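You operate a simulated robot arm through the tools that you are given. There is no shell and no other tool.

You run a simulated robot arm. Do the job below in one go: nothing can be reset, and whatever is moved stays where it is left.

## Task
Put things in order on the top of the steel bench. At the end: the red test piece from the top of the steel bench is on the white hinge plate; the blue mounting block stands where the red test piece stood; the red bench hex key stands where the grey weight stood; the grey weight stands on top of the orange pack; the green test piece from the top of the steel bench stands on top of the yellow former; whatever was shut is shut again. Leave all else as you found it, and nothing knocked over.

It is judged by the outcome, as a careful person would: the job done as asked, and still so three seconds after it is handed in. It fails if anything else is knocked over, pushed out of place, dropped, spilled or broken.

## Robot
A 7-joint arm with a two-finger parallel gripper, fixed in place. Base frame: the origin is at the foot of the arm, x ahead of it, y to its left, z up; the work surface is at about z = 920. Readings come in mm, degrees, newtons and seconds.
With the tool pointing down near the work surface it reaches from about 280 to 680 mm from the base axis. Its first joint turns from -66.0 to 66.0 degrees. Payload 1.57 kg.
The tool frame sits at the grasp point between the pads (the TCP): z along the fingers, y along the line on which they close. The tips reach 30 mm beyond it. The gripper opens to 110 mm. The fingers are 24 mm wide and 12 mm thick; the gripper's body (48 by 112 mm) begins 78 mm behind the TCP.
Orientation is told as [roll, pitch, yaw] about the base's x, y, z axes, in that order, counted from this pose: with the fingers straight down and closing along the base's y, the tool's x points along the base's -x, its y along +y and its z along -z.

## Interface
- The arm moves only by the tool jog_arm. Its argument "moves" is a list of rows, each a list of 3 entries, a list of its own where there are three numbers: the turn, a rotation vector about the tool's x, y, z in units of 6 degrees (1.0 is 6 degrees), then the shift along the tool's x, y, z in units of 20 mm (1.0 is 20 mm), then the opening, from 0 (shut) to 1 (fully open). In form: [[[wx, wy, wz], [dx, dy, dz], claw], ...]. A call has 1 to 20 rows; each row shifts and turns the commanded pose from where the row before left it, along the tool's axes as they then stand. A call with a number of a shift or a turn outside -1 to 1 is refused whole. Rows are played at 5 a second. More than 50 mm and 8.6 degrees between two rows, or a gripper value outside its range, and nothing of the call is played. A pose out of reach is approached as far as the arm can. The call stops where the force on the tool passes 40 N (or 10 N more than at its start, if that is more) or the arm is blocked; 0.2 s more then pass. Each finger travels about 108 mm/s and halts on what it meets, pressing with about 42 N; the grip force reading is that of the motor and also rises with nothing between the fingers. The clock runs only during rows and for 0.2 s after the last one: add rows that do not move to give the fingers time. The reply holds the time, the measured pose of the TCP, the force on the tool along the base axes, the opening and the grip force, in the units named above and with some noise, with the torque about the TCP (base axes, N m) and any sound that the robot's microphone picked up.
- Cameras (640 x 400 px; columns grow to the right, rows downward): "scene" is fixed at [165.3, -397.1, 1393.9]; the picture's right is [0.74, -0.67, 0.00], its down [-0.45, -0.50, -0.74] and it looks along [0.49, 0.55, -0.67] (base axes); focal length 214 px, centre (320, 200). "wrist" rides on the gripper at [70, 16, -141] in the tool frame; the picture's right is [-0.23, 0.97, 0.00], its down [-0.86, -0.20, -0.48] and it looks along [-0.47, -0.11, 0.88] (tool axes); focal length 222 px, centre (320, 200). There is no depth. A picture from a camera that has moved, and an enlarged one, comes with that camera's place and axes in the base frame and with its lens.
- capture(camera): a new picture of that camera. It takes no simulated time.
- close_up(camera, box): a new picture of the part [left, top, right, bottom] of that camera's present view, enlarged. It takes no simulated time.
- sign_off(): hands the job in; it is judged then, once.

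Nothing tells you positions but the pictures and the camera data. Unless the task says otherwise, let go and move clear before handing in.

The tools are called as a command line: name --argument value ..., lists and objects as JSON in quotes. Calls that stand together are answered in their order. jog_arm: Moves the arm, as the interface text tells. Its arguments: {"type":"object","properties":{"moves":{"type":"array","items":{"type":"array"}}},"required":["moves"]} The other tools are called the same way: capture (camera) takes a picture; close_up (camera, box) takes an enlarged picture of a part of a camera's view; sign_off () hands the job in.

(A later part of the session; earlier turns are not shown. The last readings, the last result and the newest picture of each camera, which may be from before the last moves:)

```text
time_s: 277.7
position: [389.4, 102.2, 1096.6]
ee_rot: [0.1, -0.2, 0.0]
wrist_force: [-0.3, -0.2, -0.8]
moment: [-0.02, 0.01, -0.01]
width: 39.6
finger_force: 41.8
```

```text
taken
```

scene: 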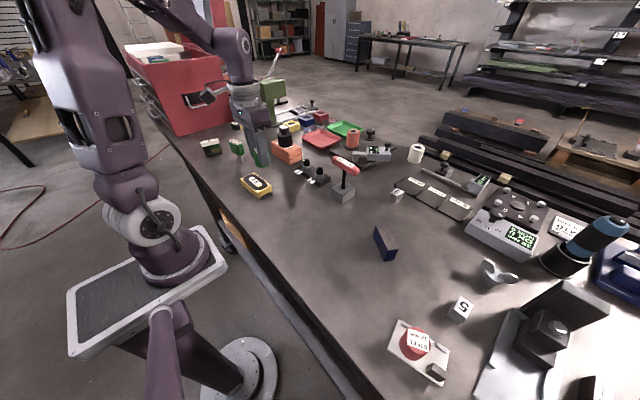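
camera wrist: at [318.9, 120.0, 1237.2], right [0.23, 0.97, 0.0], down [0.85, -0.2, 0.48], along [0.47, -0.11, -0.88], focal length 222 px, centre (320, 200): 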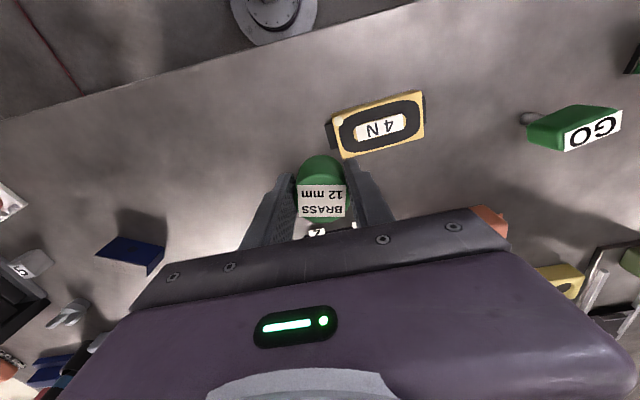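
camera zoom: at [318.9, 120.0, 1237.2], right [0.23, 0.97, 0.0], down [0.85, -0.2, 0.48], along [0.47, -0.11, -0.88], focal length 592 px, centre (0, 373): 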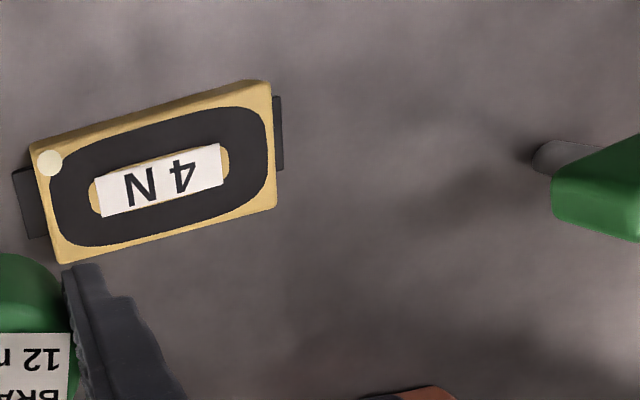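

The former's top is about 108×56 mm centred at (388, 180), at z ≈ 946. Moving above its centre and down to just over it.

jog_arm --moves '[[[0, 0, 0], [0.02, 0.7, 0], 0], [[0, 0, 0], [0.02, 0.9, 0], 0], [[0, 0, 0], [0.02, 0.9, 0], 0], [[0, 0, 0], [0.02, 0.9, 0], 0], [[0, 0, 0], [0, 0.5, 0.5], 0], [[0, 0, 0], [0, 0, 0.9], 0], [[0, 0, 0], [0, 0, 0.9], 0], [[0, 0, 0], [0, 0, 0.9], 0], [[0, 0, 0], [0, 0, 0.9], 0], [[0, 0, 0], [0, 0, 0.4], 0], [[0, 0, 0], [0, 0, 0], 0], [[0, 0, 0], [0, 0, 0], 0]]'

close_up --camera "wrist" --box '[220, 90, 440, 250]'

close_up --camera "scene" --box '[210, 120, 306, 210]'

```text
time_s: 280.3
position: [390.2, 181.9, 1009.1]
ee_rot: [0.0, -0.1, 0.0]
wrist_force: [0.3, -0.9, -0.5]
moment: [0.02, -0.03, -0.03]
width: 39.6
finger_force: 42.1
```

```text
2.50 times, centred on (330, 170) of wrist
camera zoom: at [318.9, 199.1, 1148.4], right [0.23, 0.97, 0.0], down [0.85, -0.2, 0.48], along [0.47, -0.11, -0.88], focal length 555 px, centre (295, 275)
```

zoom: 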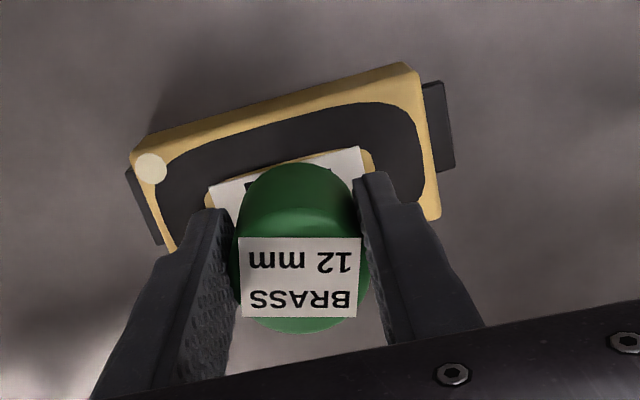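

```text
4.44 times, centred on (258, 165) of scene
camera zoom: at [165.3, -397.1, 1393.9], right [0.74, -0.67, 0.0], down [-0.45, -0.5, -0.74], along [0.49, 0.55, -0.67], focal length 953 px, centre (596, 356)
```

zoom: 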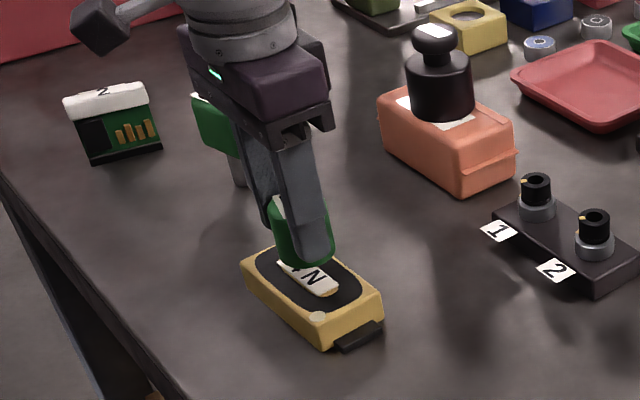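

Centred over the former. Lowering gently.

jog_arm --moves '[[[0, 0, 0], [0.1, -0.1, 0.35], 0], [[0, 0, 0], [0, 0, 0.3], 0], [[0, 0, 0], [0, 0, 0.15], 0], [[0, 0, 0], [0, 0, 0], 0]]'

```text
time_s: 281.3
position: [388.2, 178.7, 992.1]
ee_rot: [0.1, -0.2, 0.0]
wrist_force: [1.2, 0.3, 0.3]
moment: [-0.03, 0.0, 0.03]
width: 39.4
finger_force: 41.8
```

jog_arm --moves '[[[0, 0, 0], [0, 0, 0.05], 0], [[0, 0, 0], [0, 0, 0.04], 0], [[0, 0, 0], [0, 0, 0], 0]]'

```text
time_s: 282.2
position: [387.6, 178.8, 990.1]
ee_rot: [0.2, -0.5, 0.0]
wrist_force: [-3.7, -0.7, 12.4]
moment: [-0.13, 0.04, 0.0]
width: 39.8
finger_force: 41.7
stopped in row 3: the force on the tool passed its limit at 42 N (the readings are from after the stop); the commanded pose is now the measured one
```

Touched down (a firm contact, now relaxed). Easing up slightly and releasing.

jog_arm --moves '[[[0, 0.06, 0], [0, 0, -0.04], 0], [[0, 0, 0], [0, 0, 0], 0]]'

close_up --camera "scene" --box '[210, 130, 306, 210]'

close_up --camera "wrist" --box '[220, 90, 440, 250]'

```text
time_s: 282.8
position: [388.6, 179.2, 990.9]
ee_rot: [0.2, 0.0, 0.1]
wrist_force: [-3.1, -1.1, 15.8]
moment: [-0.1, -0.1, -0.02]
width: 39.4
finger_force: 41.7
```

```text
5.00 times, centred on (258, 170) of scene
camera zoom: at [165.0, -397.2, 1393.9], right [0.74, -0.67, 0.0], down [-0.45, -0.5, -0.74], along [0.49, 0.55, -0.67], focal length 1072 px, centre (630, 350)
```

zoom: 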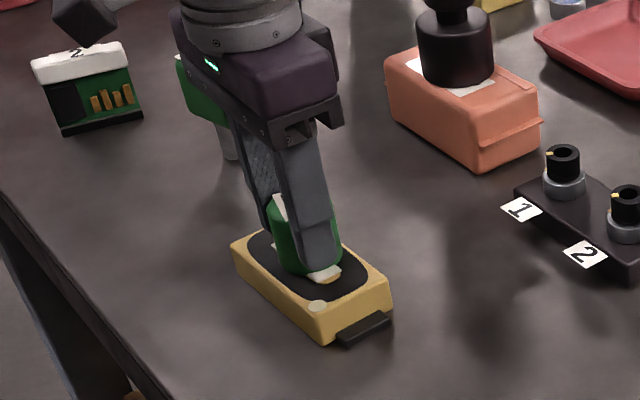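

```text
2.50 times, centred on (330, 170) of wrist
camera zoom: at [317.8, 195.7, 1130.8], right [0.23, 0.97, 0.0], down [0.85, -0.2, 0.48], along [0.47, -0.11, -0.88], focal length 555 px, centre (295, 275)
```

zoom: 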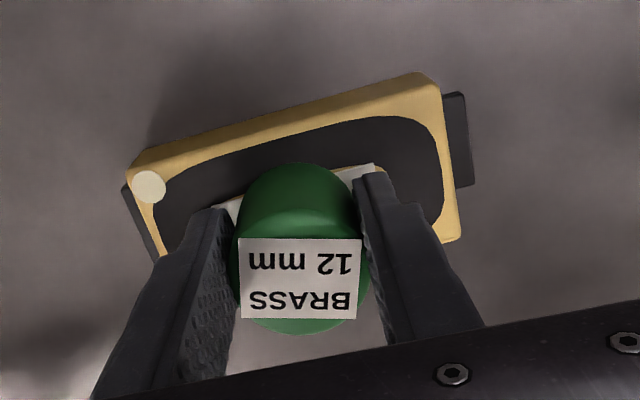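

jog_arm --moves '[[[0, 0, 0], [0, 0, -0.04], 0], [[0, 0, 0], [0, 0, 0], 0]]'

```text
time_s: 283.4
position: [387.1, 178.4, 990.6]
ee_rot: [0.2, 0.1, 0.0]
wrist_force: [-0.5, -0.1, -1.4]
moment: [-0.01, 0.01, -0.05]
width: 39.3
finger_force: 42.3
```

jog_arm --moves '[[[0, 0, 0], [0, 0, 0.015], 0], [[0, 0, 0], [0, 0, 0], 0.375], [[0, 0, 0], [0, 0, 0], 0.4], [[0, 0, 0], [0, 0, 0], 0.5], [[0, 0, 0], [0, 0, 0], 0.6], [[0, 0, 0], [0, 0, 0], 0.6]]'

close_up --camera "scene" --box '[210, 130, 306, 210]'

close_up --camera "wrist" --box '[220, 90, 440, 250]'

```text
time_s: 284.8
position: [388.0, 179.3, 991.1]
ee_rot: [0.3, 0.0, 0.0]
wrist_force: [0.1, 0.6, 0.3]
moment: [0.01, 0.01, -0.01]
width: 66.4
finger_force: 0.1
```

```text
5.00 times, centred on (258, 170) of scene
camera zoom: at [165.3, -397.1, 1393.9], right [0.74, -0.67, 0.0], down [-0.45, -0.5, -0.74], along [0.49, 0.55, -0.67], focal length 1072 px, centre (630, 350)
```

zoom: 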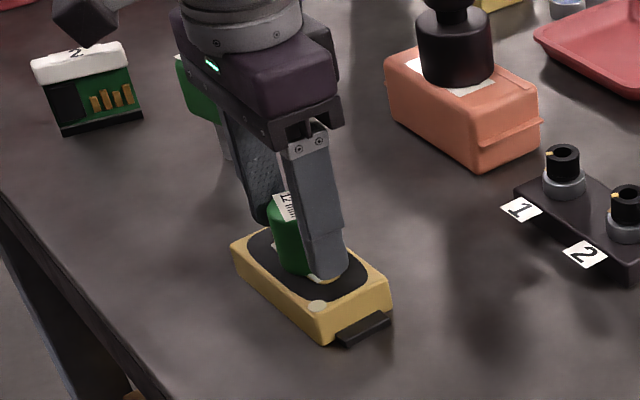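

```text
2.50 times, centred on (330, 170) of wrist
camera zoom: at [318.0, 195.3, 1130.8], right [0.23, 0.97, 0.0], down [0.86, -0.2, 0.48], along [0.47, -0.11, -0.88], focal length 555 px, centre (295, 275)
```

zoom: 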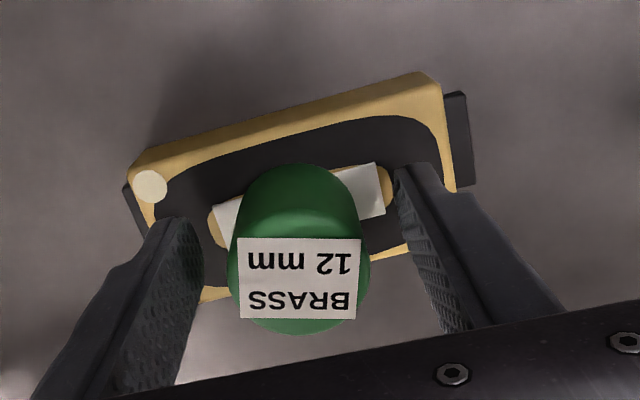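

Green piece stands on the former. Rising clear and viewing.

jog_arm --moves '[[[0, 0, 0], [0, 0, -0.4], 0.6], [[0, 0, 0], [0, 0, -0.8], 0.6], [[0, 0, 0], [0, 0, -0.9], 0.7], [[0, 0, 0], [0, 0, -0.9], 0.8], [[0, 0, 0], [0, 0, -0.9], 1], [[0, 0, 0], [0, 0, -0.9], 1], [[0, 0, 0], [0, 0, -0.9], 1], [[0, 0, 0], [0, 0, -0.9], 1], [[0, 0, 0], [0, 0, -0.9], 1], [[0, 0, 0], [0, 0, -0.9], 1], [[0, 0, 0], [0, 0, 0], 1]]'

capture --camera "wrist"

close_up --camera "scene" --box '[210, 130, 306, 210]'

capture --camera "scene"

```text
time_s: 287.2
position: [386.9, 178.4, 1160.9]
ee_rot: [0.2, 0.0, 0.0]
wrist_force: [-0.6, -0.1, -0.4]
moment: [0.01, -0.02, 0.0]
width: 110.0
finger_force: 0.0
```

```text
taken
camera wrist: at [316.7, 195.2, 1300.8], right [0.23, 0.97, 0.0], down [0.86, -0.2, 0.48], along [0.47, -0.11, -0.88], focal length 222 px, centre (320, 200)
```

wrist: 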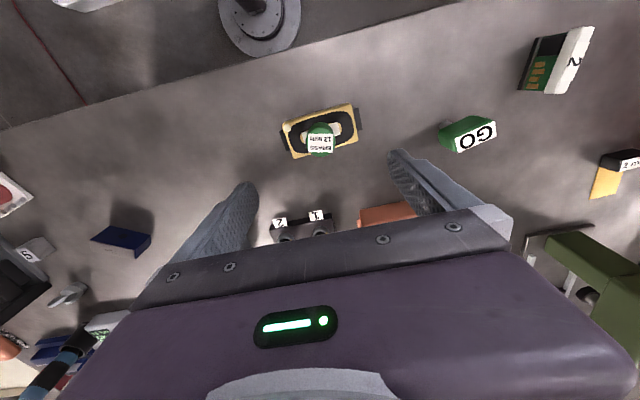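

```text
5.00 times, centred on (258, 170) of scene
camera zoom: at [165.3, -397.1, 1393.9], right [0.74, -0.67, 0.0], down [-0.45, -0.5, -0.74], along [0.49, 0.55, -0.67], focal length 1072 px, centre (630, 350)
```

zoom: 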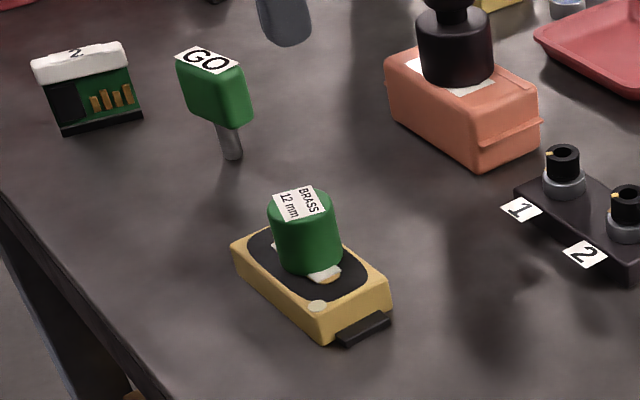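

```text
taken
```

scene: 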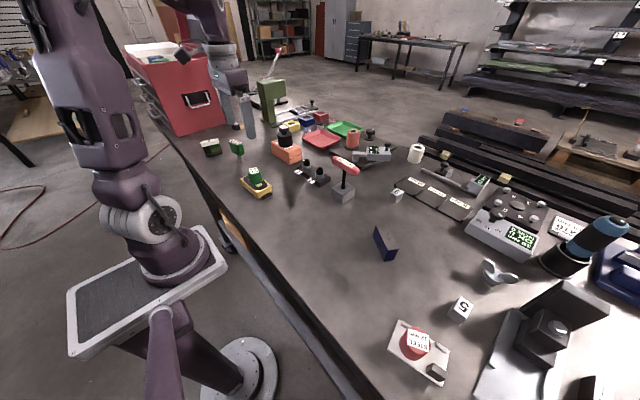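

All four other moves are done. Now the hex key: moving back over it with the fingers turned to close across the handle.

jog_arm --moves '[[[0, 0, 0], [-0.775, -0.983, 0], 1], [[0, 0, 0], [-0.775, -0.983, 0], 1], [[0, 0, 0], [-0.775, -0.983, 0], 1], [[0, 0, 0], [-0.775, -0.983, 0], 1], [[0, 0, 0], [-0.775, -0.983, 0], 1], [[0, 0, 0], [-0.775, -0.983, 0], 1], [[0, 0, 0], [0, 0, 0], 1]]'

jog_arm --moves '[[[0, 0, 1], [0, 0, 0], 1], [[0, 0, 1], [0, 0, 0], 1], [[0, 0, 1], [0, 0, 0], 1], [[0, 0, 1], [0, 0, 0], 1], [[0, 0, 1], [0, 0, 0], 1], [[0, 0, 1], [0, 0, 0], 1], [[0, 0, 1], [0, 0, 0], 1], [[0, 0, 1], [0, 0, 0], 1], [[0, 0, 1], [0, 0, 0], 1], [[0, 0, 1], [0, 0, 0], 1], [[0, 0, 1], [0, 0, 0], 1], [[0, 0, 1], [0, 0, 0], 1], [[0, 0, 1], [0, 0, 0], 1], [[0, 0, 1], [0, 0, 0], 1], [[0, 0, 1], [0, 0, 0], 1], [[0, 0, 0], [0, 0, 0], 1]]'

capture --camera "scene"

```text
time_s: 288.8
position: [480.4, 59.7, 1158.7]
ee_rot: [0.2, -0.1, 0.0]
wrist_force: [-0.4, 0.7, -0.5]
moment: [0.0, 0.02, 0.0]
width: 110.2
finger_force: 0.0
```

```text
time_s: 292.2
position: [481.1, 60.1, 1159.0]
ee_rot: [0.0, 0.2, -90.0]
wrist_force: [0.1, 0.5, -0.1]
moment: [-0.02, 0.05, -0.03]
width: 109.9
finger_force: 0.1
```

```text
taken
```

scene: 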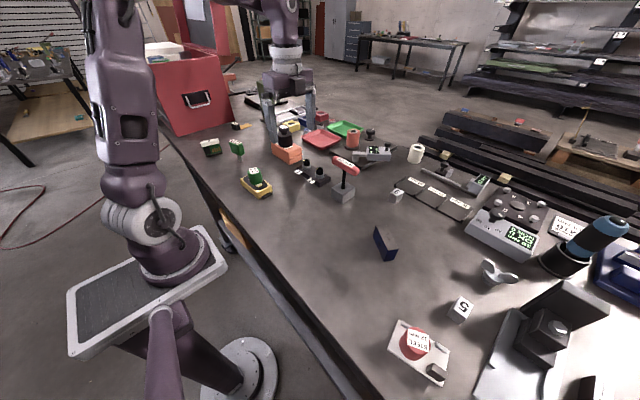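

jog_arm --moves '[[[0, 0, 0], [-0.933, 0.805, 0], 1], [[0, 0, 0], [-0.933, 0.805, 0], 1], [[0, 0, 0], [-0.933, 0.805, 0], 1], [[0, 0, 0], [-0.933, 0.805, 0], 1], [[0, 0, 0], [-0.933, 0.805, 0], 1], [[0, 0, 0], [-0.933, 0.805, 0], 1], [[0, 0, 0], [0, 0, 0], 1], [[0, 0, 0], [0, 0, 0], 1]]'

jog_arm --moves '[[[0, 0, 0], [0, 0, 0], 1]]'

jog_arm --moves '[[[0, 0, 0], [0, 0, 0], 1]]'

close_up --camera "wrist" --box '[240, 90, 400, 190]'

close_up --camera "scene" --box '[318, 145, 368, 205]'

```text
time_s: 294.0
position: [578.6, -48.9, 1157.7]
ee_rot: [0.0, 0.1, -90.0]
wrist_force: [-0.2, -0.6, 0.3]
moment: [0.0, 0.03, 0.01]
width: 109.6
finger_force: 0.1
```

```text
time_s: 294.4
position: [579.0, -48.1, 1155.9]
ee_rot: [0.0, 0.2, -90.0]
wrist_force: [-0.5, -0.2, 0.2]
moment: [-0.01, 0.0, 0.01]
width: 110.1
finger_force: 0.0
```

```text
time_s: 294.8
position: [579.8, -49.5, 1156.5]
ee_rot: [0.0, 0.2, -89.9]
wrist_force: [0.9, 0.8, 0.6]
moment: [-0.02, -0.02, 0.01]
width: 110.0
finger_force: 0.0
```

```text
4.00 times, centred on (320, 140) of wrist
camera zoom: at [594.6, 21.5, 1297.9], right [0.97, -0.23, 0.0], down [-0.2, -0.86, 0.48], along [-0.11, -0.46, -0.88], focal length 888 px, centre (320, 440)
```

zoom: 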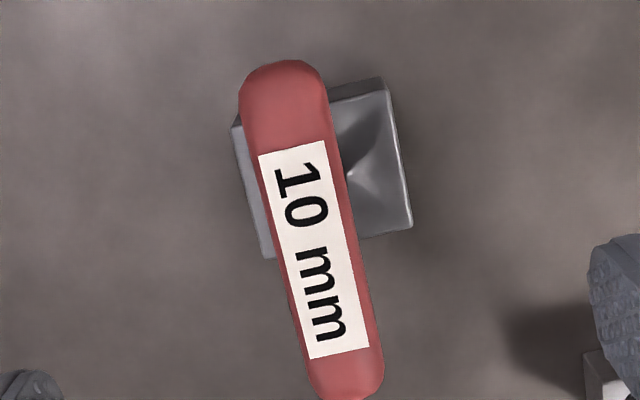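

```text
6.67 times, centred on (343, 175) of scene
camera zoom: at [165.3, -397.1, 1393.9], right [0.74, -0.67, 0.0], down [-0.45, -0.5, -0.74], along [0.49, 0.55, -0.67], focal length 1430 px, centre (167, 367)
```

zoom: 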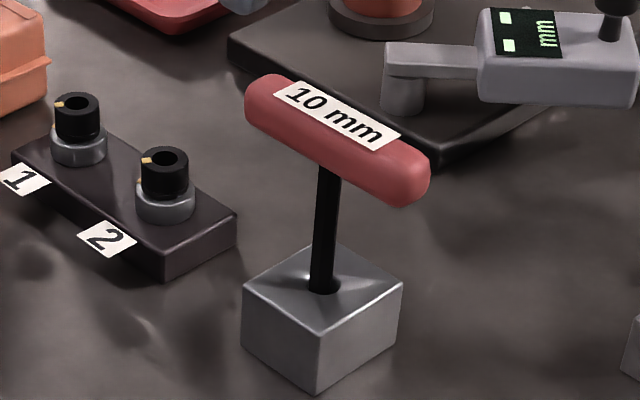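

Checking how upright the key stands with tighter zooms of the shaft.

close_up --camera "scene" --box '[332, 160, 356, 175]'

close_up --camera "scene" --box '[332, 175, 356, 190]'

close_up --camera "scene" --box '[328, 155, 360, 195]'

```text
16.00 times, centred on (344, 168) of scene
camera zoom: at [165.3, -397.1, 1393.9], right [0.74, -0.67, 0.0], down [-0.45, -0.5, -0.74], along [0.49, 0.55, -0.67], focal length 3432 px, centre (-64, 720)
```

zoom: 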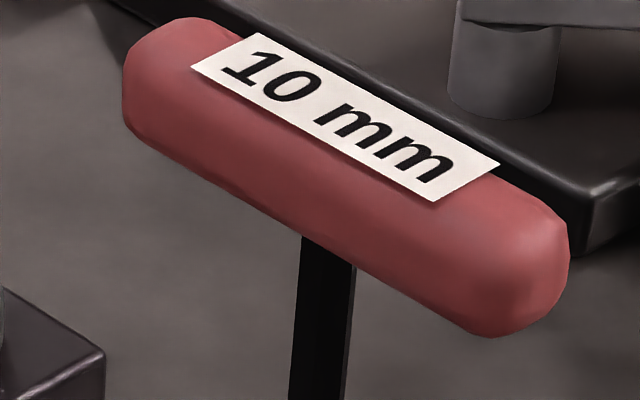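

```text
16.00 times, centred on (344, 182) of scene
camera zoom: at [165.3, -397.1, 1393.9], right [0.74, -0.67, 0.0], down [-0.45, -0.5, -0.74], along [0.49, 0.55, -0.67], focal length 3432 px, centre (-64, 480)
```

zoom: 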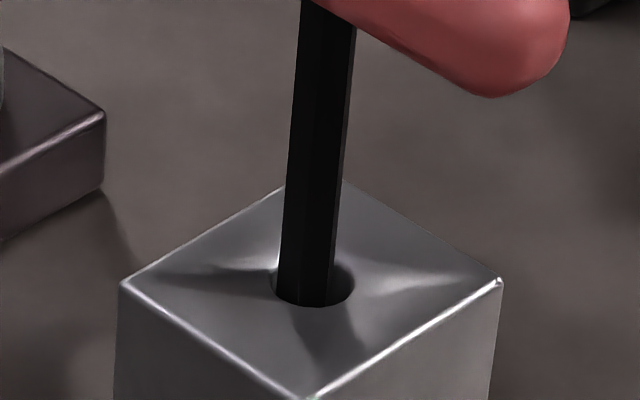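

```text
10.00 times, centred on (344, 175) of scene
camera zoom: at [165.3, -397.1, 1393.9], right [0.74, -0.67, 0.0], down [-0.45, -0.5, -0.74], along [0.49, 0.55, -0.67], focal length 2145 px, centre (80, 450)
```

zoom: 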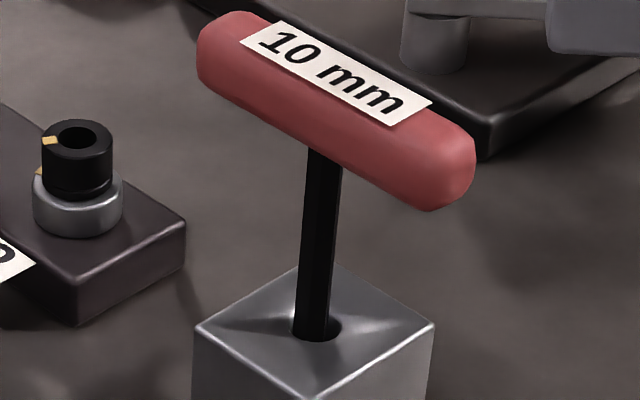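

The shaft is vertical to within a fraction of a degree. Combining both wrist views, the handle centre is about (578, -49). I'll descend, average the readings, centre precisely and grip.

jog_arm --moves '[[[0, 0, 0], [0, -0.06, 0.9], 1], [[0, 0, 0], [0, 0, 0.9], 1], [[0, 0, 0], [0, 0, 0.9], 1], [[0, 0, 0], [0, 0, 0.9], 1], [[0, 0, 0], [0, 0, 0.9], 1], [[0, 0, 0], [0, 0, 0.9], 1], [[0, 0, 0], [0, 0, 0.05], 1], [[0, 0, 0], [0, 0, 0], 1]]'

jog_arm --moves '[[[0, 0, 0], [0, 0, 0], 1]]'

jog_arm --moves '[[[0, 0, 0], [0, 0, 0], 1]]'

jog_arm --moves '[[[0, 0, 0], [0, 0, 0], 1]]'

close_up --camera "wrist" --box '[220, 90, 440, 250]'

```text
time_s: 296.6
position: [577.6, -52.3, 1049.2]
ee_rot: [0.1, 0.2, -90.0]
wrist_force: [0.0, 0.5, -0.5]
moment: [0.03, -0.03, -0.02]
width: 110.0
finger_force: 0.0
```

```text
time_s: 297.0
position: [578.4, -53.1, 1049.9]
ee_rot: [0.0, 0.2, -90.0]
wrist_force: [0.6, 0.4, -0.9]
moment: [-0.03, 0.0, 0.01]
width: 110.2
finger_force: 0.1
```

```text
time_s: 297.4
position: [578.7, -52.9, 1050.1]
ee_rot: [0.1, 0.1, -90.0]
wrist_force: [-0.1, -0.1, 0.2]
moment: [-0.01, -0.03, -0.01]
width: 110.1
finger_force: 0.0
```

```text
time_s: 297.8
position: [578.6, -52.4, 1049.0]
ee_rot: [0.0, 0.2, -90.1]
wrist_force: [0.6, 0.3, 0.0]
moment: [-0.01, -0.01, 0.02]
width: 110.0
finger_force: 0.1
```

```text
2.50 times, centred on (330, 170) of wrist
camera zoom: at [593.7, 18.0, 1190.2], right [0.97, -0.23, 0.0], down [-0.2, -0.86, 0.48], along [-0.11, -0.46, -0.88], focal length 555 px, centre (295, 275)
```

zoom: 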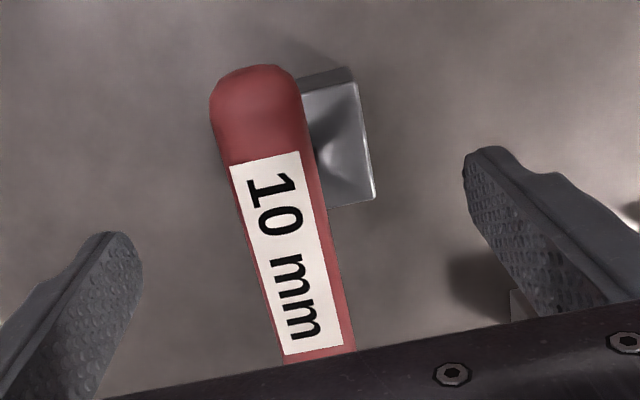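

jog_arm --moves '[[[0, 0, 0], [0.15, -0.015, 0.1], 1], [[0, 0, 0], [0, 0, 0], 1], [[0, 0, 0], [0, 0, 0], 0.5], [[0, 0, 0], [0, 0, 0], 0.3], [[0, 0, 0], [0, 0, 0], 0.24], [[0, 0, 0], [0, 0, 0], 0.2], [[0, 0, 0], [0, 0, 0], 0.1], [[0, 0, 0], [0, 0, 0], 0], [[0, 0, 0], [0, 0, 0], 0]]'

close_up --camera "scene" --box '[328, 155, 360, 195]'

close_up --camera "wrist" --box '[220, 90, 440, 250]'

```text
time_s: 299.8
position: [577.2, -49.2, 1048.5]
ee_rot: [0.0, 0.2, -90.0]
wrist_force: [-0.1, -0.1, 0.0]
moment: [-0.02, -0.09, 0.0]
width: 23.6
finger_force: 35.7
```

```text
10.00 times, centred on (344, 175) of scene
camera zoom: at [165.3, -397.1, 1393.9], right [0.74, -0.67, 0.0], down [-0.45, -0.5, -0.74], along [0.49, 0.55, -0.67], focal length 2145 px, centre (80, 450)
```

zoom: 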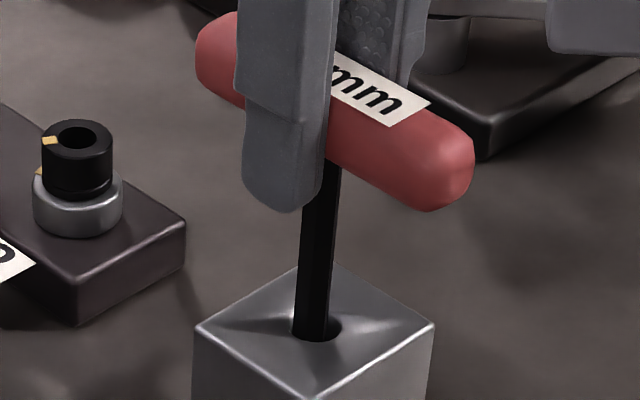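

```text
2.50 times, centred on (330, 170) of wrist
camera zoom: at [592.6, 21.1, 1188.4], right [0.97, -0.23, 0.0], down [-0.2, -0.86, 0.48], along [-0.11, -0.46, -0.88], focal length 555 px, centre (295, 275)
```

zoom: 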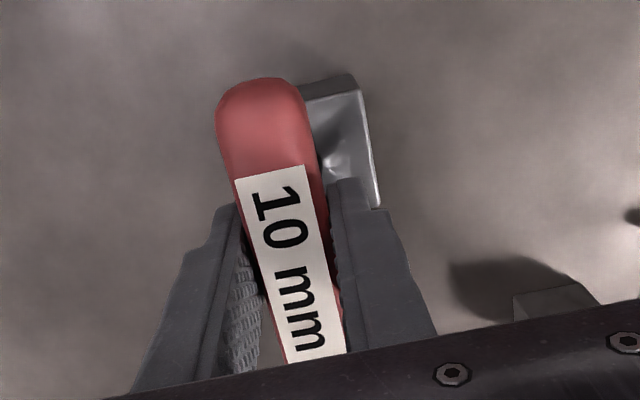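

Gripped without disturbing it. Lifting it out and carrying it at modest height toward the weight's old spot.

jog_arm --moves '[[[0, 0, 0], [0, 0, -0.3], 0], [[0, 0, 0], [0, 0, -0.5], 0], [[0, 0, 0], [0, 0, -0.5], 0], [[0, 0, 0], [0, 0, -0.5], 0], [[0, 0, 0], [0, 0, -0.5], 0], [[0, 0, 0], [0, 0, -0.5], 0], [[0, 0, 0], [0, 0, -0.2], 0], [[0, 0, 0], [0, 0, 0], 0], [[0, 0, 0], [0, 0, 0], 0]]'

close_up --camera "scene" --box '[320, 130, 368, 200]'

```text
time_s: 301.8
position: [576.3, -48.6, 1107.1]
ee_rot: [0.0, 0.2, -90.0]
wrist_force: [0.1, -0.2, -1.7]
moment: [0.01, 0.0, 0.0]
width: 23.5
finger_force: 35.7
```

```text
5.71 times, centred on (344, 165) of scene
camera zoom: at [165.3, -397.1, 1393.9], right [0.74, -0.67, 0.0], down [-0.45, -0.5, -0.74], along [0.49, 0.55, -0.67], focal length 1226 px, centre (183, 400)
```

zoom: 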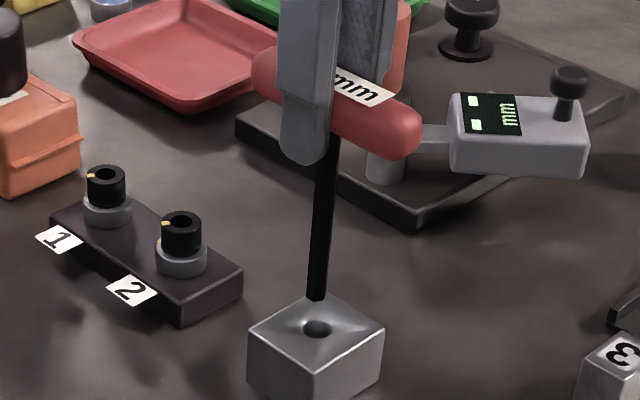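

jog_arm --moves '[[[0, 0, 0], [0.08, -0.4, -0.2], 0], [[0, 0, 0], [0.15, -0.885, 0], 0], [[0, 0, 0], [0.15, -0.885, 0], 0], [[0, 0, 0], [0.15, -0.885, 0], 0], [[0, 0, 0], [0.15, -0.885, 0], 0], [[0, 0, 0], [0.15, -0.885, 0], 0], [[0, 0, 0], [0.15, -0.885, 0], 0], [[0, 0, 0], [0.15, -0.885, 0], 0], [[0, 0, 0], [0.15, -0.885, 0], 0], [[0, 0, 0], [0.15, -0.885, 0], 0], [[0, 0, 0], [0, 0, 0], 0], [[0, 0, 0], [0, 0, 0], 0]]'

jog_arm --moves '[[[0, 0, 0], [0, 0, 0], 0]]'

capture --camera "scene"

capture --camera "wrist"

```text
time_s: 304.4
position: [410.6, -19.9, 1110.5]
ee_rot: [-0.1, 0.3, -90.0]
wrist_force: [-0.2, 0.1, -1.2]
moment: [0.03, 0.02, 0.02]
width: 23.3
finger_force: 35.8
```

```text
time_s: 304.8
position: [409.7, -20.2, 1109.8]
ee_rot: [0.0, 0.2, -90.0]
wrist_force: [0.4, 0.3, -2.0]
moment: [0.0, 0.01, 0.01]
width: 23.4
finger_force: 36.0
```

```text
taken
```

scene: 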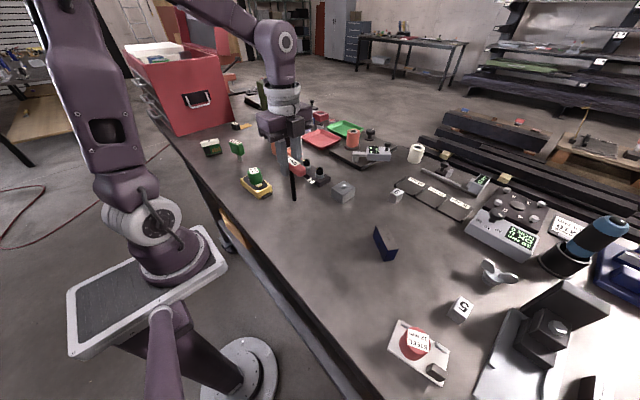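

```text
taken
camera wrist: at [425.0, 50.7, 1252.0], right [0.97, -0.23, 0.0], down [-0.2, -0.86, 0.48], along [-0.11, -0.46, -0.88], focal length 222 px, centre (320, 200)
```

wrist: 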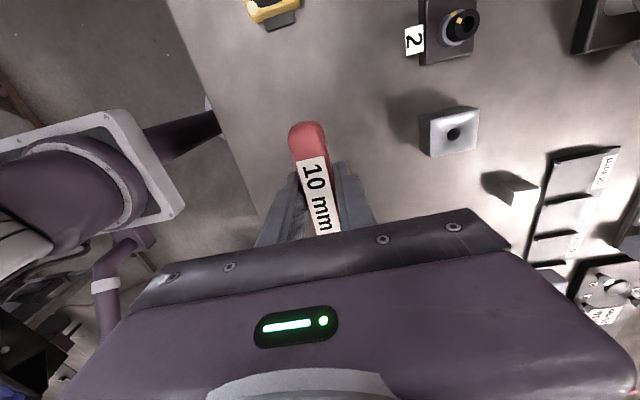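

Right above the old weight spot. Checking the shaft's verticality before lowering.

close_up --camera "scene" --box '[276, 150, 312, 205]'

close_up --camera "scene" --box '[282, 168, 306, 183]'

close_up --camera "scene" --box '[282, 188, 306, 203]'

```text
7.27 times, centred on (294, 178) of scene
camera zoom: at [165.3, -397.1, 1393.9], right [0.74, -0.67, 0.0], down [-0.45, -0.5, -0.74], along [0.49, 0.55, -0.67], focal length 1560 px, centre (509, 364)
```

zoom: 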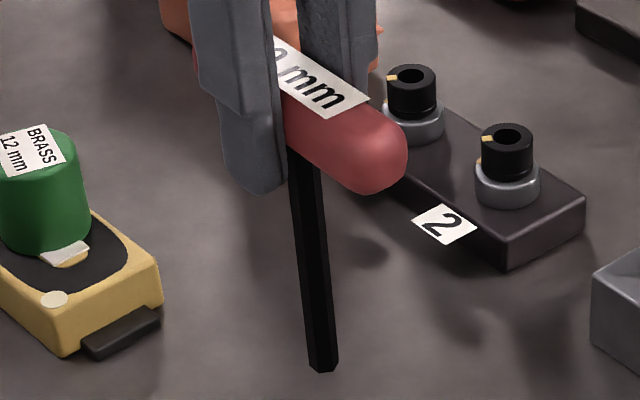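

```text
16.00 times, centred on (294, 176) of scene
camera zoom: at [165.3, -397.1, 1393.9], right [0.74, -0.67, 0.0], down [-0.45, -0.5, -0.74], along [0.49, 0.55, -0.67], focal length 3432 px, centre (736, 592)
```

zoom: 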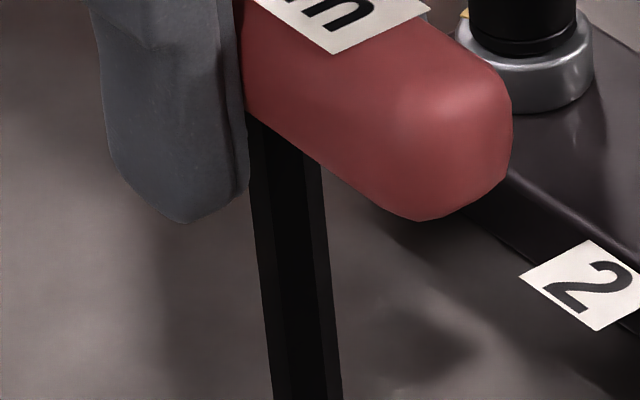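

```text
16.00 times, centred on (294, 196) of scene
camera zoom: at [165.3, -397.1, 1393.9], right [0.74, -0.67, 0.0], down [-0.45, -0.5, -0.74], along [0.49, 0.55, -0.67], focal length 3432 px, centre (736, 272)
```

zoom: 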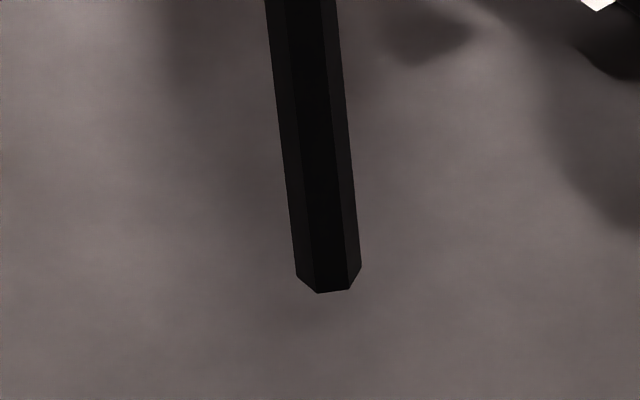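

The shaft is vertical within about 0.15°, hexagonal with a flat end. Lowering to just above the bench.

jog_arm --moves '[[[0, 0, 0], [0, 0, 0.5], 0], [[0, 0, 0], [0, 0, 0.7], 0], [[0, 0, 0], [0, 0, 0.7], 0], [[0, 0, 0], [0, 0, 0.6], 0], [[0, 0, 0], [0, 0, 0.4], 0], [[0, 0, 0], [0, 0, 0], 0], [[0, 0, 0], [0, 0, 0], 0]]'

jog_arm --moves '[[[0, 0, 0], [0, 0, 0], 0]]'

close_up --camera "scene" --box '[276, 160, 312, 215]'

```text
time_s: 306.4
position: [407.6, -19.0, 1054.6]
ee_rot: [-0.1, 0.1, -90.0]
wrist_force: [0.1, 0.4, -1.0]
moment: [0.0, 0.0, 0.0]
width: 23.9
finger_force: 35.7
```

```text
time_s: 306.8
position: [407.6, -19.7, 1054.0]
ee_rot: [0.1, 0.2, -90.0]
wrist_force: [-0.3, 0.1, -1.5]
moment: [-0.02, -0.02, 0.03]
width: 23.7
finger_force: 35.6
```

```text
7.27 times, centred on (294, 188) of scene
camera zoom: at [165.3, -397.1, 1393.9], right [0.74, -0.67, 0.0], down [-0.45, -0.5, -0.74], along [0.49, 0.55, -0.67], focal length 1560 px, centre (509, 291)
```

zoom: 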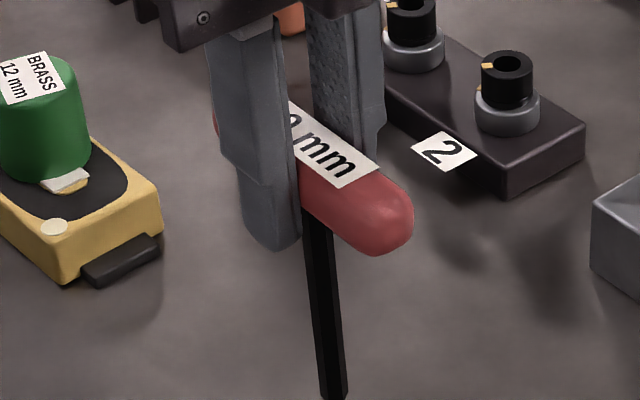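

jog_arm --moves '[[[0, 0, 0], [0, 0, 0.2], 0], [[0, 0, 0], [0, 0, 0.15], 0], [[0, 0, 0], [0, 0, 0.05], 0], [[0, 0, 0], [0, 0, 0], 0]]'

jog_arm --moves '[[[0, 0, 0], [0, 0, 0.05], 0], [[0, 0, 0], [0, 0, 0], 0]]'

close_up --camera "scene" --box '[282, 195, 306, 215]'

```text
time_s: 307.8
position: [408.8, -20.4, 1045.8]
ee_rot: [0.0, 0.2, -90.1]
wrist_force: [0.2, -0.3, -0.7]
moment: [-0.01, 0.0, 0.02]
width: 23.5
finger_force: 35.6
```

```text
time_s: 308.4
position: [409.8, -19.6, 1043.5]
ee_rot: [-0.1, 0.3, -90.0]
wrist_force: [-0.4, 0.0, -1.6]
moment: [0.02, 0.04, 0.0]
width: 23.7
finger_force: 36.0
```

```text
16.00 times, centred on (294, 205) of scene
camera zoom: at [165.3, -397.1, 1393.9], right [0.74, -0.67, 0.0], down [-0.45, -0.5, -0.74], along [0.49, 0.55, -0.67], focal length 3432 px, centre (736, 120)
```

zoom: 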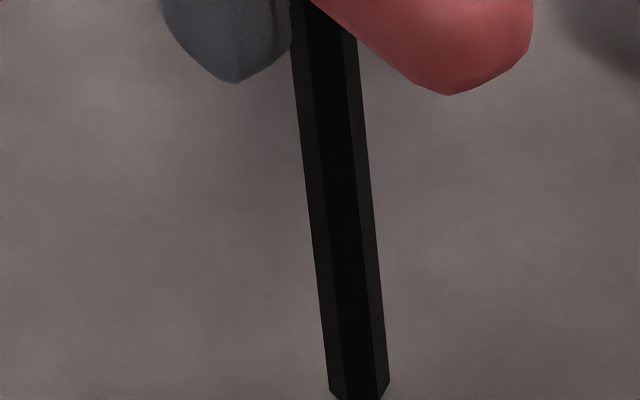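

jog_arm --moves '[[[0, 0, 0], [0, 0, 0.03], 0], [[0, 0, 0], [0, 0, 0], 0], [[0, 0, 0], [0, 0, 0], 0]]'

jog_arm --moves '[[[0, 0, 0], [0, 0, 0.03], 0], [[0, 0, 0], [0, 0, 0], 0], [[0, 0, 0], [0, 0, 0], 0]]'

close_up --camera "scene" --box '[282, 203, 306, 218]'

```text
time_s: 309.2
position: [409.3, -21.0, 1043.9]
ee_rot: [0.0, 0.1, -89.9]
wrist_force: [-0.4, -0.5, -1.9]
moment: [-0.03, 0.01, -0.03]
width: 23.6
finger_force: 35.3
```

```text
time_s: 310.0
position: [410.3, -20.0, 1043.2]
ee_rot: [0.0, 0.2, -90.0]
wrist_force: [0.9, 0.1, -1.2]
moment: [-0.02, -0.01, -0.01]
width: 23.5
finger_force: 35.9
```

```text
16.00 times, centred on (294, 210) of scene
camera zoom: at [165.3, -397.1, 1393.9], right [0.74, -0.67, 0.0], down [-0.45, -0.5, -0.74], along [0.49, 0.55, -0.67], focal length 3432 px, centre (736, 32)
```

zoom: 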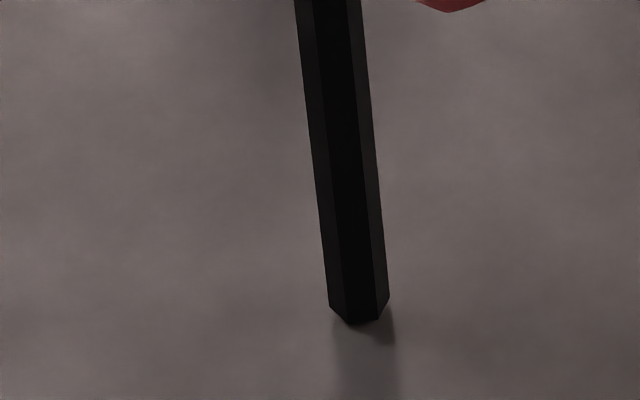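

jog_arm --moves '[[[0, 0, 0], [0, 0, 0.03], 0], [[0, 0, 0], [0, 0, 0], 0], [[0, 0, 0], [0, 0, 0], 0]]'

jog_arm --moves '[[[0, 0, 0], [0, 0, 0.02], 0], [[0, 0, 0], [0, 0, 0], 0], [[0, 0, 0], [0, 0, 0], 0]]'

```text
time_s: 310.8
position: [410.6, -20.7, 1042.4]
ee_rot: [0.1, 0.1, -90.0]
wrist_force: [-0.1, -0.5, 5.4]
moment: [-0.04, 0.09, -0.03]
width: 23.6
finger_force: 35.6
```

```text
time_s: 311.6
position: [409.6, -18.8, 1041.9]
ee_rot: [-0.1, 0.2, -90.0]
wrist_force: [0.2, 0.4, 1.5]
moment: [0.1, 0.01, 0.0]
width: 23.3
finger_force: 35.5
```

Contact made (about 3–7 N). Checking verticality again before letting go.

close_up --camera "scene" --box '[282, 190, 306, 205]'

close_up --camera "scene" --box '[282, 203, 306, 218]'

close_up --camera "wrist" --box '[220, 90, 440, 250]'

```text
16.00 times, centred on (294, 198) of scene
camera zoom: at [165.3, -397.1, 1393.9], right [0.74, -0.67, 0.0], down [-0.45, -0.5, -0.74], along [0.49, 0.55, -0.67], focal length 3432 px, centre (736, 240)
```

zoom: 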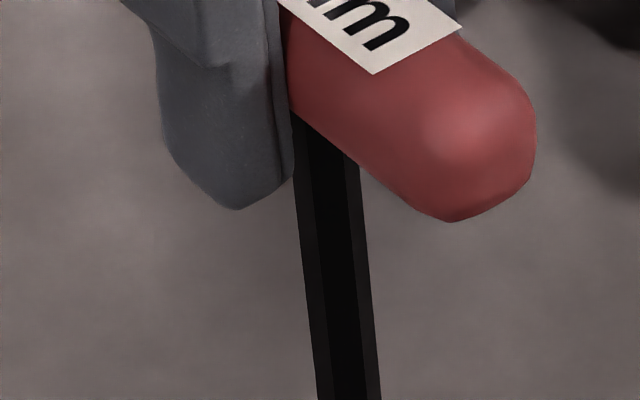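

```text
16.00 times, centred on (294, 210) of scene
camera zoom: at [165.3, -397.1, 1393.9], right [0.74, -0.67, 0.0], down [-0.45, -0.5, -0.74], along [0.49, 0.55, -0.67], focal length 3432 px, centre (736, 32)
```

zoom: 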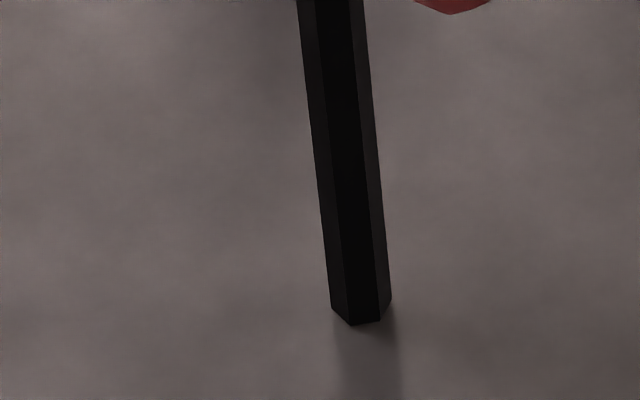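

```text
2.50 times, centred on (330, 170) of wrist
camera zoom: at [425.2, 49.8, 1183.4], right [0.97, -0.23, 0.0], down [-0.2, -0.86, 0.48], along [-0.11, -0.46, -0.88], focal length 555 px, centre (295, 275)
```

zoom: 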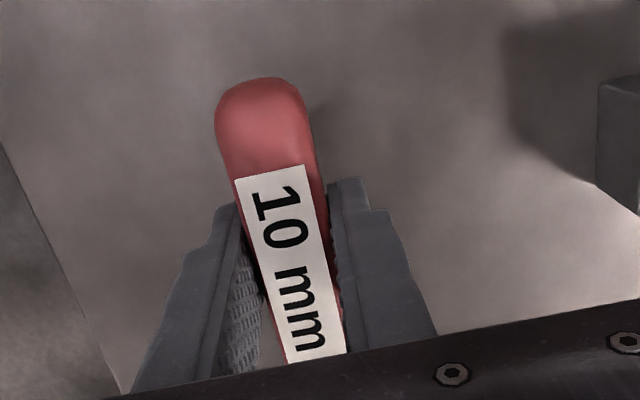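

Lean is under half a degree, well inside what a 10 mm flat foot tolerates. I'll open just a hair first and see whether it stays.

jog_arm --moves '[[[0, 0, 0], [0, 0, 0], 0.224], [[0, 0, 0], [0, 0, 0], 0.224], [[0, 0, 0], [0, 0, 0], 0.224]]'

close_up --camera "scene" --box '[276, 160, 312, 215]'

close_up --camera "scene" --box '[282, 203, 306, 218]'

close_up --camera "wrist" --box '[220, 90, 440, 250]'

```text
time_s: 312.4
position: [409.4, -20.6, 1043.3]
ee_rot: [0.0, 0.2, -90.0]
wrist_force: [0.1, -0.6, -0.9]
moment: [-0.01, -0.01, 0.0]
width: 24.8
finger_force: 0.0
```

```text
7.27 times, centred on (294, 188) of scene
camera zoom: at [165.3, -397.1, 1393.9], right [0.74, -0.67, 0.0], down [-0.45, -0.5, -0.74], along [0.49, 0.55, -0.67], focal length 1560 px, centre (509, 291)
```

zoom: 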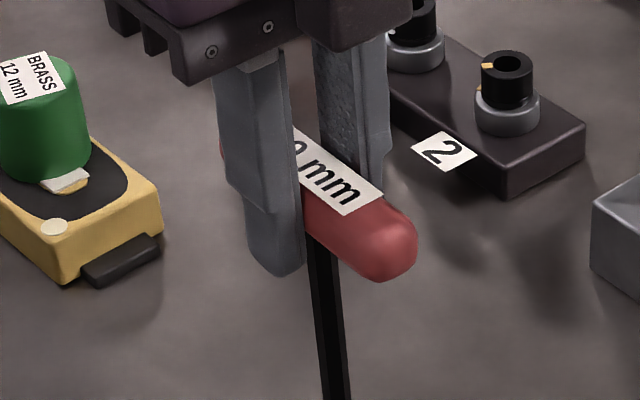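

```text
16.00 times, centred on (294, 210) of scene
camera zoom: at [165.3, -397.1, 1393.9], right [0.74, -0.67, 0.0], down [-0.45, -0.5, -0.74], along [0.49, 0.55, -0.67], focal length 3432 px, centre (736, 32)
```

zoom: 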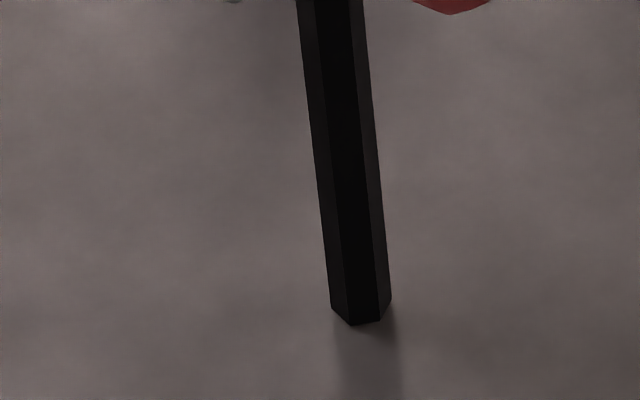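

```text
2.50 times, centred on (330, 170) of wrist
camera zoom: at [425.2, 49.8, 1183.4], right [0.97, -0.23, 0.0], down [-0.2, -0.86, 0.48], along [-0.11, -0.46, -0.88], focal length 555 px, centre (295, 275)
```

zoom: 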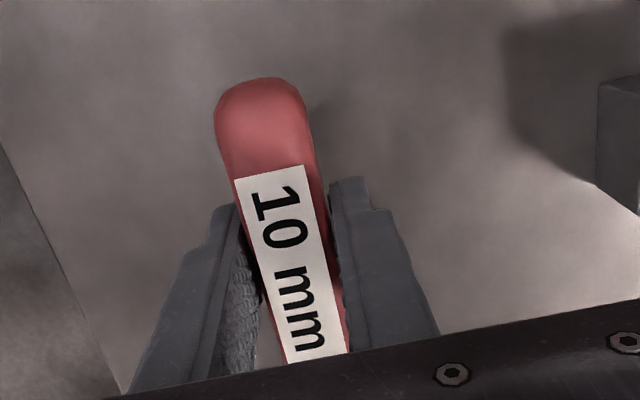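

It stays put with the fingers just off it. I'll wait a couple of seconds in this guarding position to see if it creeps.

jog_arm --moves '[[[0, 0, 0], [0, 0, 0], 0.23], [[0, 0, 0], [0, 0, 0], 0.23], [[0, 0, 0], [0, 0, 0], 0.23], [[0, 0, 0], [0, 0, 0], 0.23], [[0, 0, 0], [0, 0, 0], 0.23], [[0, 0, 0], [0, 0, 0], 0.23], [[0, 0, 0], [0, 0, 0], 0.23], [[0, 0, 0], [0, 0, 0], 0.23], [[0, 0, 0], [0, 0, 0], 0.23], [[0, 0, 0], [0, 0, 0], 0.23], [[0, 0, 0], [0, 0, 0], 0.23], [[0, 0, 0], [0, 0, 0], 0.23], [[0, 0, 0], [0, 0, 0], 0.23], [[0, 0, 0], [0, 0, 0], 0.23], [[0, 0, 0], [0, 0, 0], 0.23]]'

close_up --camera "scene" --box '[276, 160, 312, 215]'

close_up --camera "wrist" --box '[220, 90, 440, 250]'

```text
time_s: 315.6
position: [409.3, -20.5, 1043.0]
ee_rot: [0.0, 0.2, -90.0]
wrist_force: [0.6, 0.2, 0.0]
moment: [-0.01, -0.01, -0.02]
width: 25.2
finger_force: 0.1
```

```text
7.27 times, centred on (294, 188) of scene
camera zoom: at [165.3, -397.1, 1393.9], right [0.74, -0.67, 0.0], down [-0.45, -0.5, -0.74], along [0.49, 0.55, -0.67], focal length 1560 px, centre (509, 291)
```

zoom: 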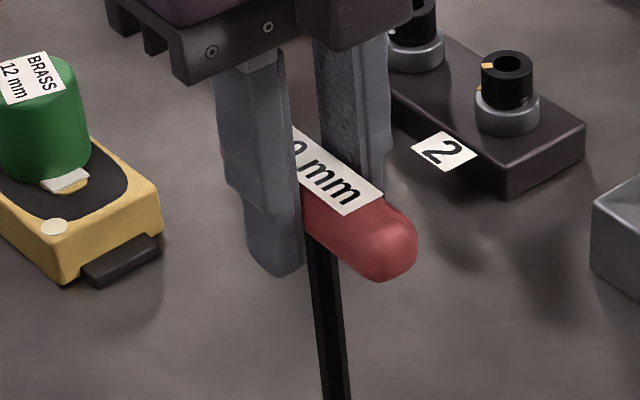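

```text
2.50 times, centred on (330, 170) of wrist
camera zoom: at [425.2, 49.8, 1183.4], right [0.97, -0.23, 0.0], down [-0.2, -0.86, 0.48], along [-0.11, -0.46, -0.88], focal length 555 px, centre (295, 275)
```

zoom: 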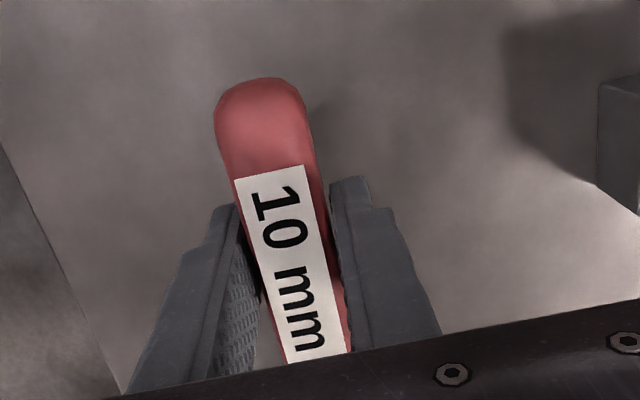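

No creep at all. Opening the fingers fully in gentle steps.

jog_arm --moves '[[[0, 0, 0], [0, 0, 0], 0.26], [[0, 0, 0], [0, 0, 0], 0.3], [[0, 0, 0], [0, 0, 0], 0.36], [[0, 0, 0], [0, 0, 0], 0.45], [[0, 0, 0], [0, 0, 0], 0.6], [[0, 0, 0], [0, 0, 0], 0.8], [[0, 0, 0], [0, 0, 0], 1], [[0, 0, 0], [0, 0, 0], 1], [[0, 0, 0], [0, 0, 0], 1]]'

close_up --camera "scene" --box '[276, 160, 312, 215]'

close_up --camera "wrist" --box '[220, 90, 440, 250]'

```text
time_s: 317.6
position: [409.8, -21.1, 1041.7]
ee_rot: [0.0, 0.2, -90.1]
wrist_force: [0.1, -0.3, 0.4]
moment: [-0.02, 0.0, -0.01]
width: 109.9
finger_force: 0.0
```

```text
7.27 times, centred on (294, 188) of scene
camera zoom: at [165.3, -397.1, 1393.9], right [0.74, -0.67, 0.0], down [-0.45, -0.5, -0.74], along [0.49, 0.55, -0.67], focal length 1560 px, centre (509, 291)
```

zoom: 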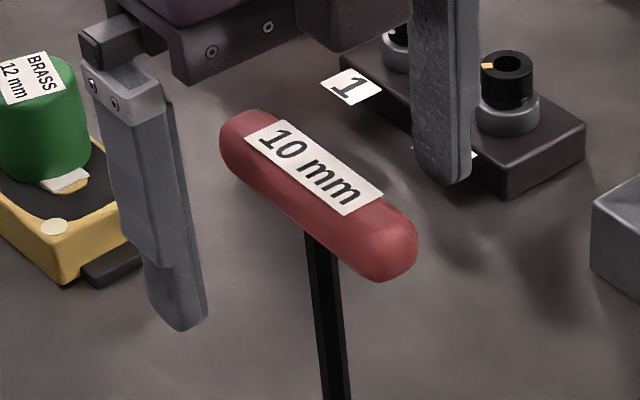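

```text
2.50 times, centred on (330, 170) of wrist
camera zoom: at [425.2, 49.8, 1183.4], right [0.97, -0.23, 0.0], down [-0.2, -0.86, 0.48], along [-0.11, -0.46, -0.88], focal length 555 px, centre (295, 275)
```

zoom: 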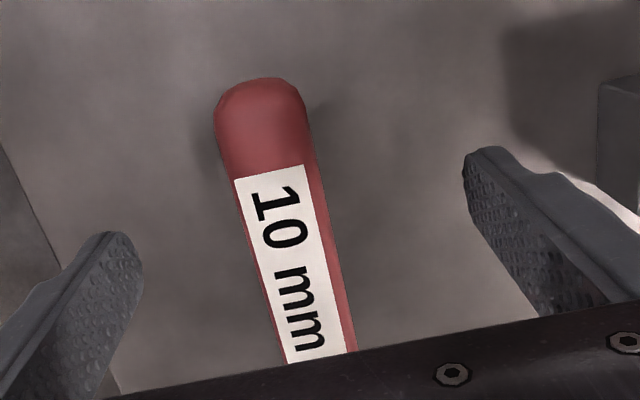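

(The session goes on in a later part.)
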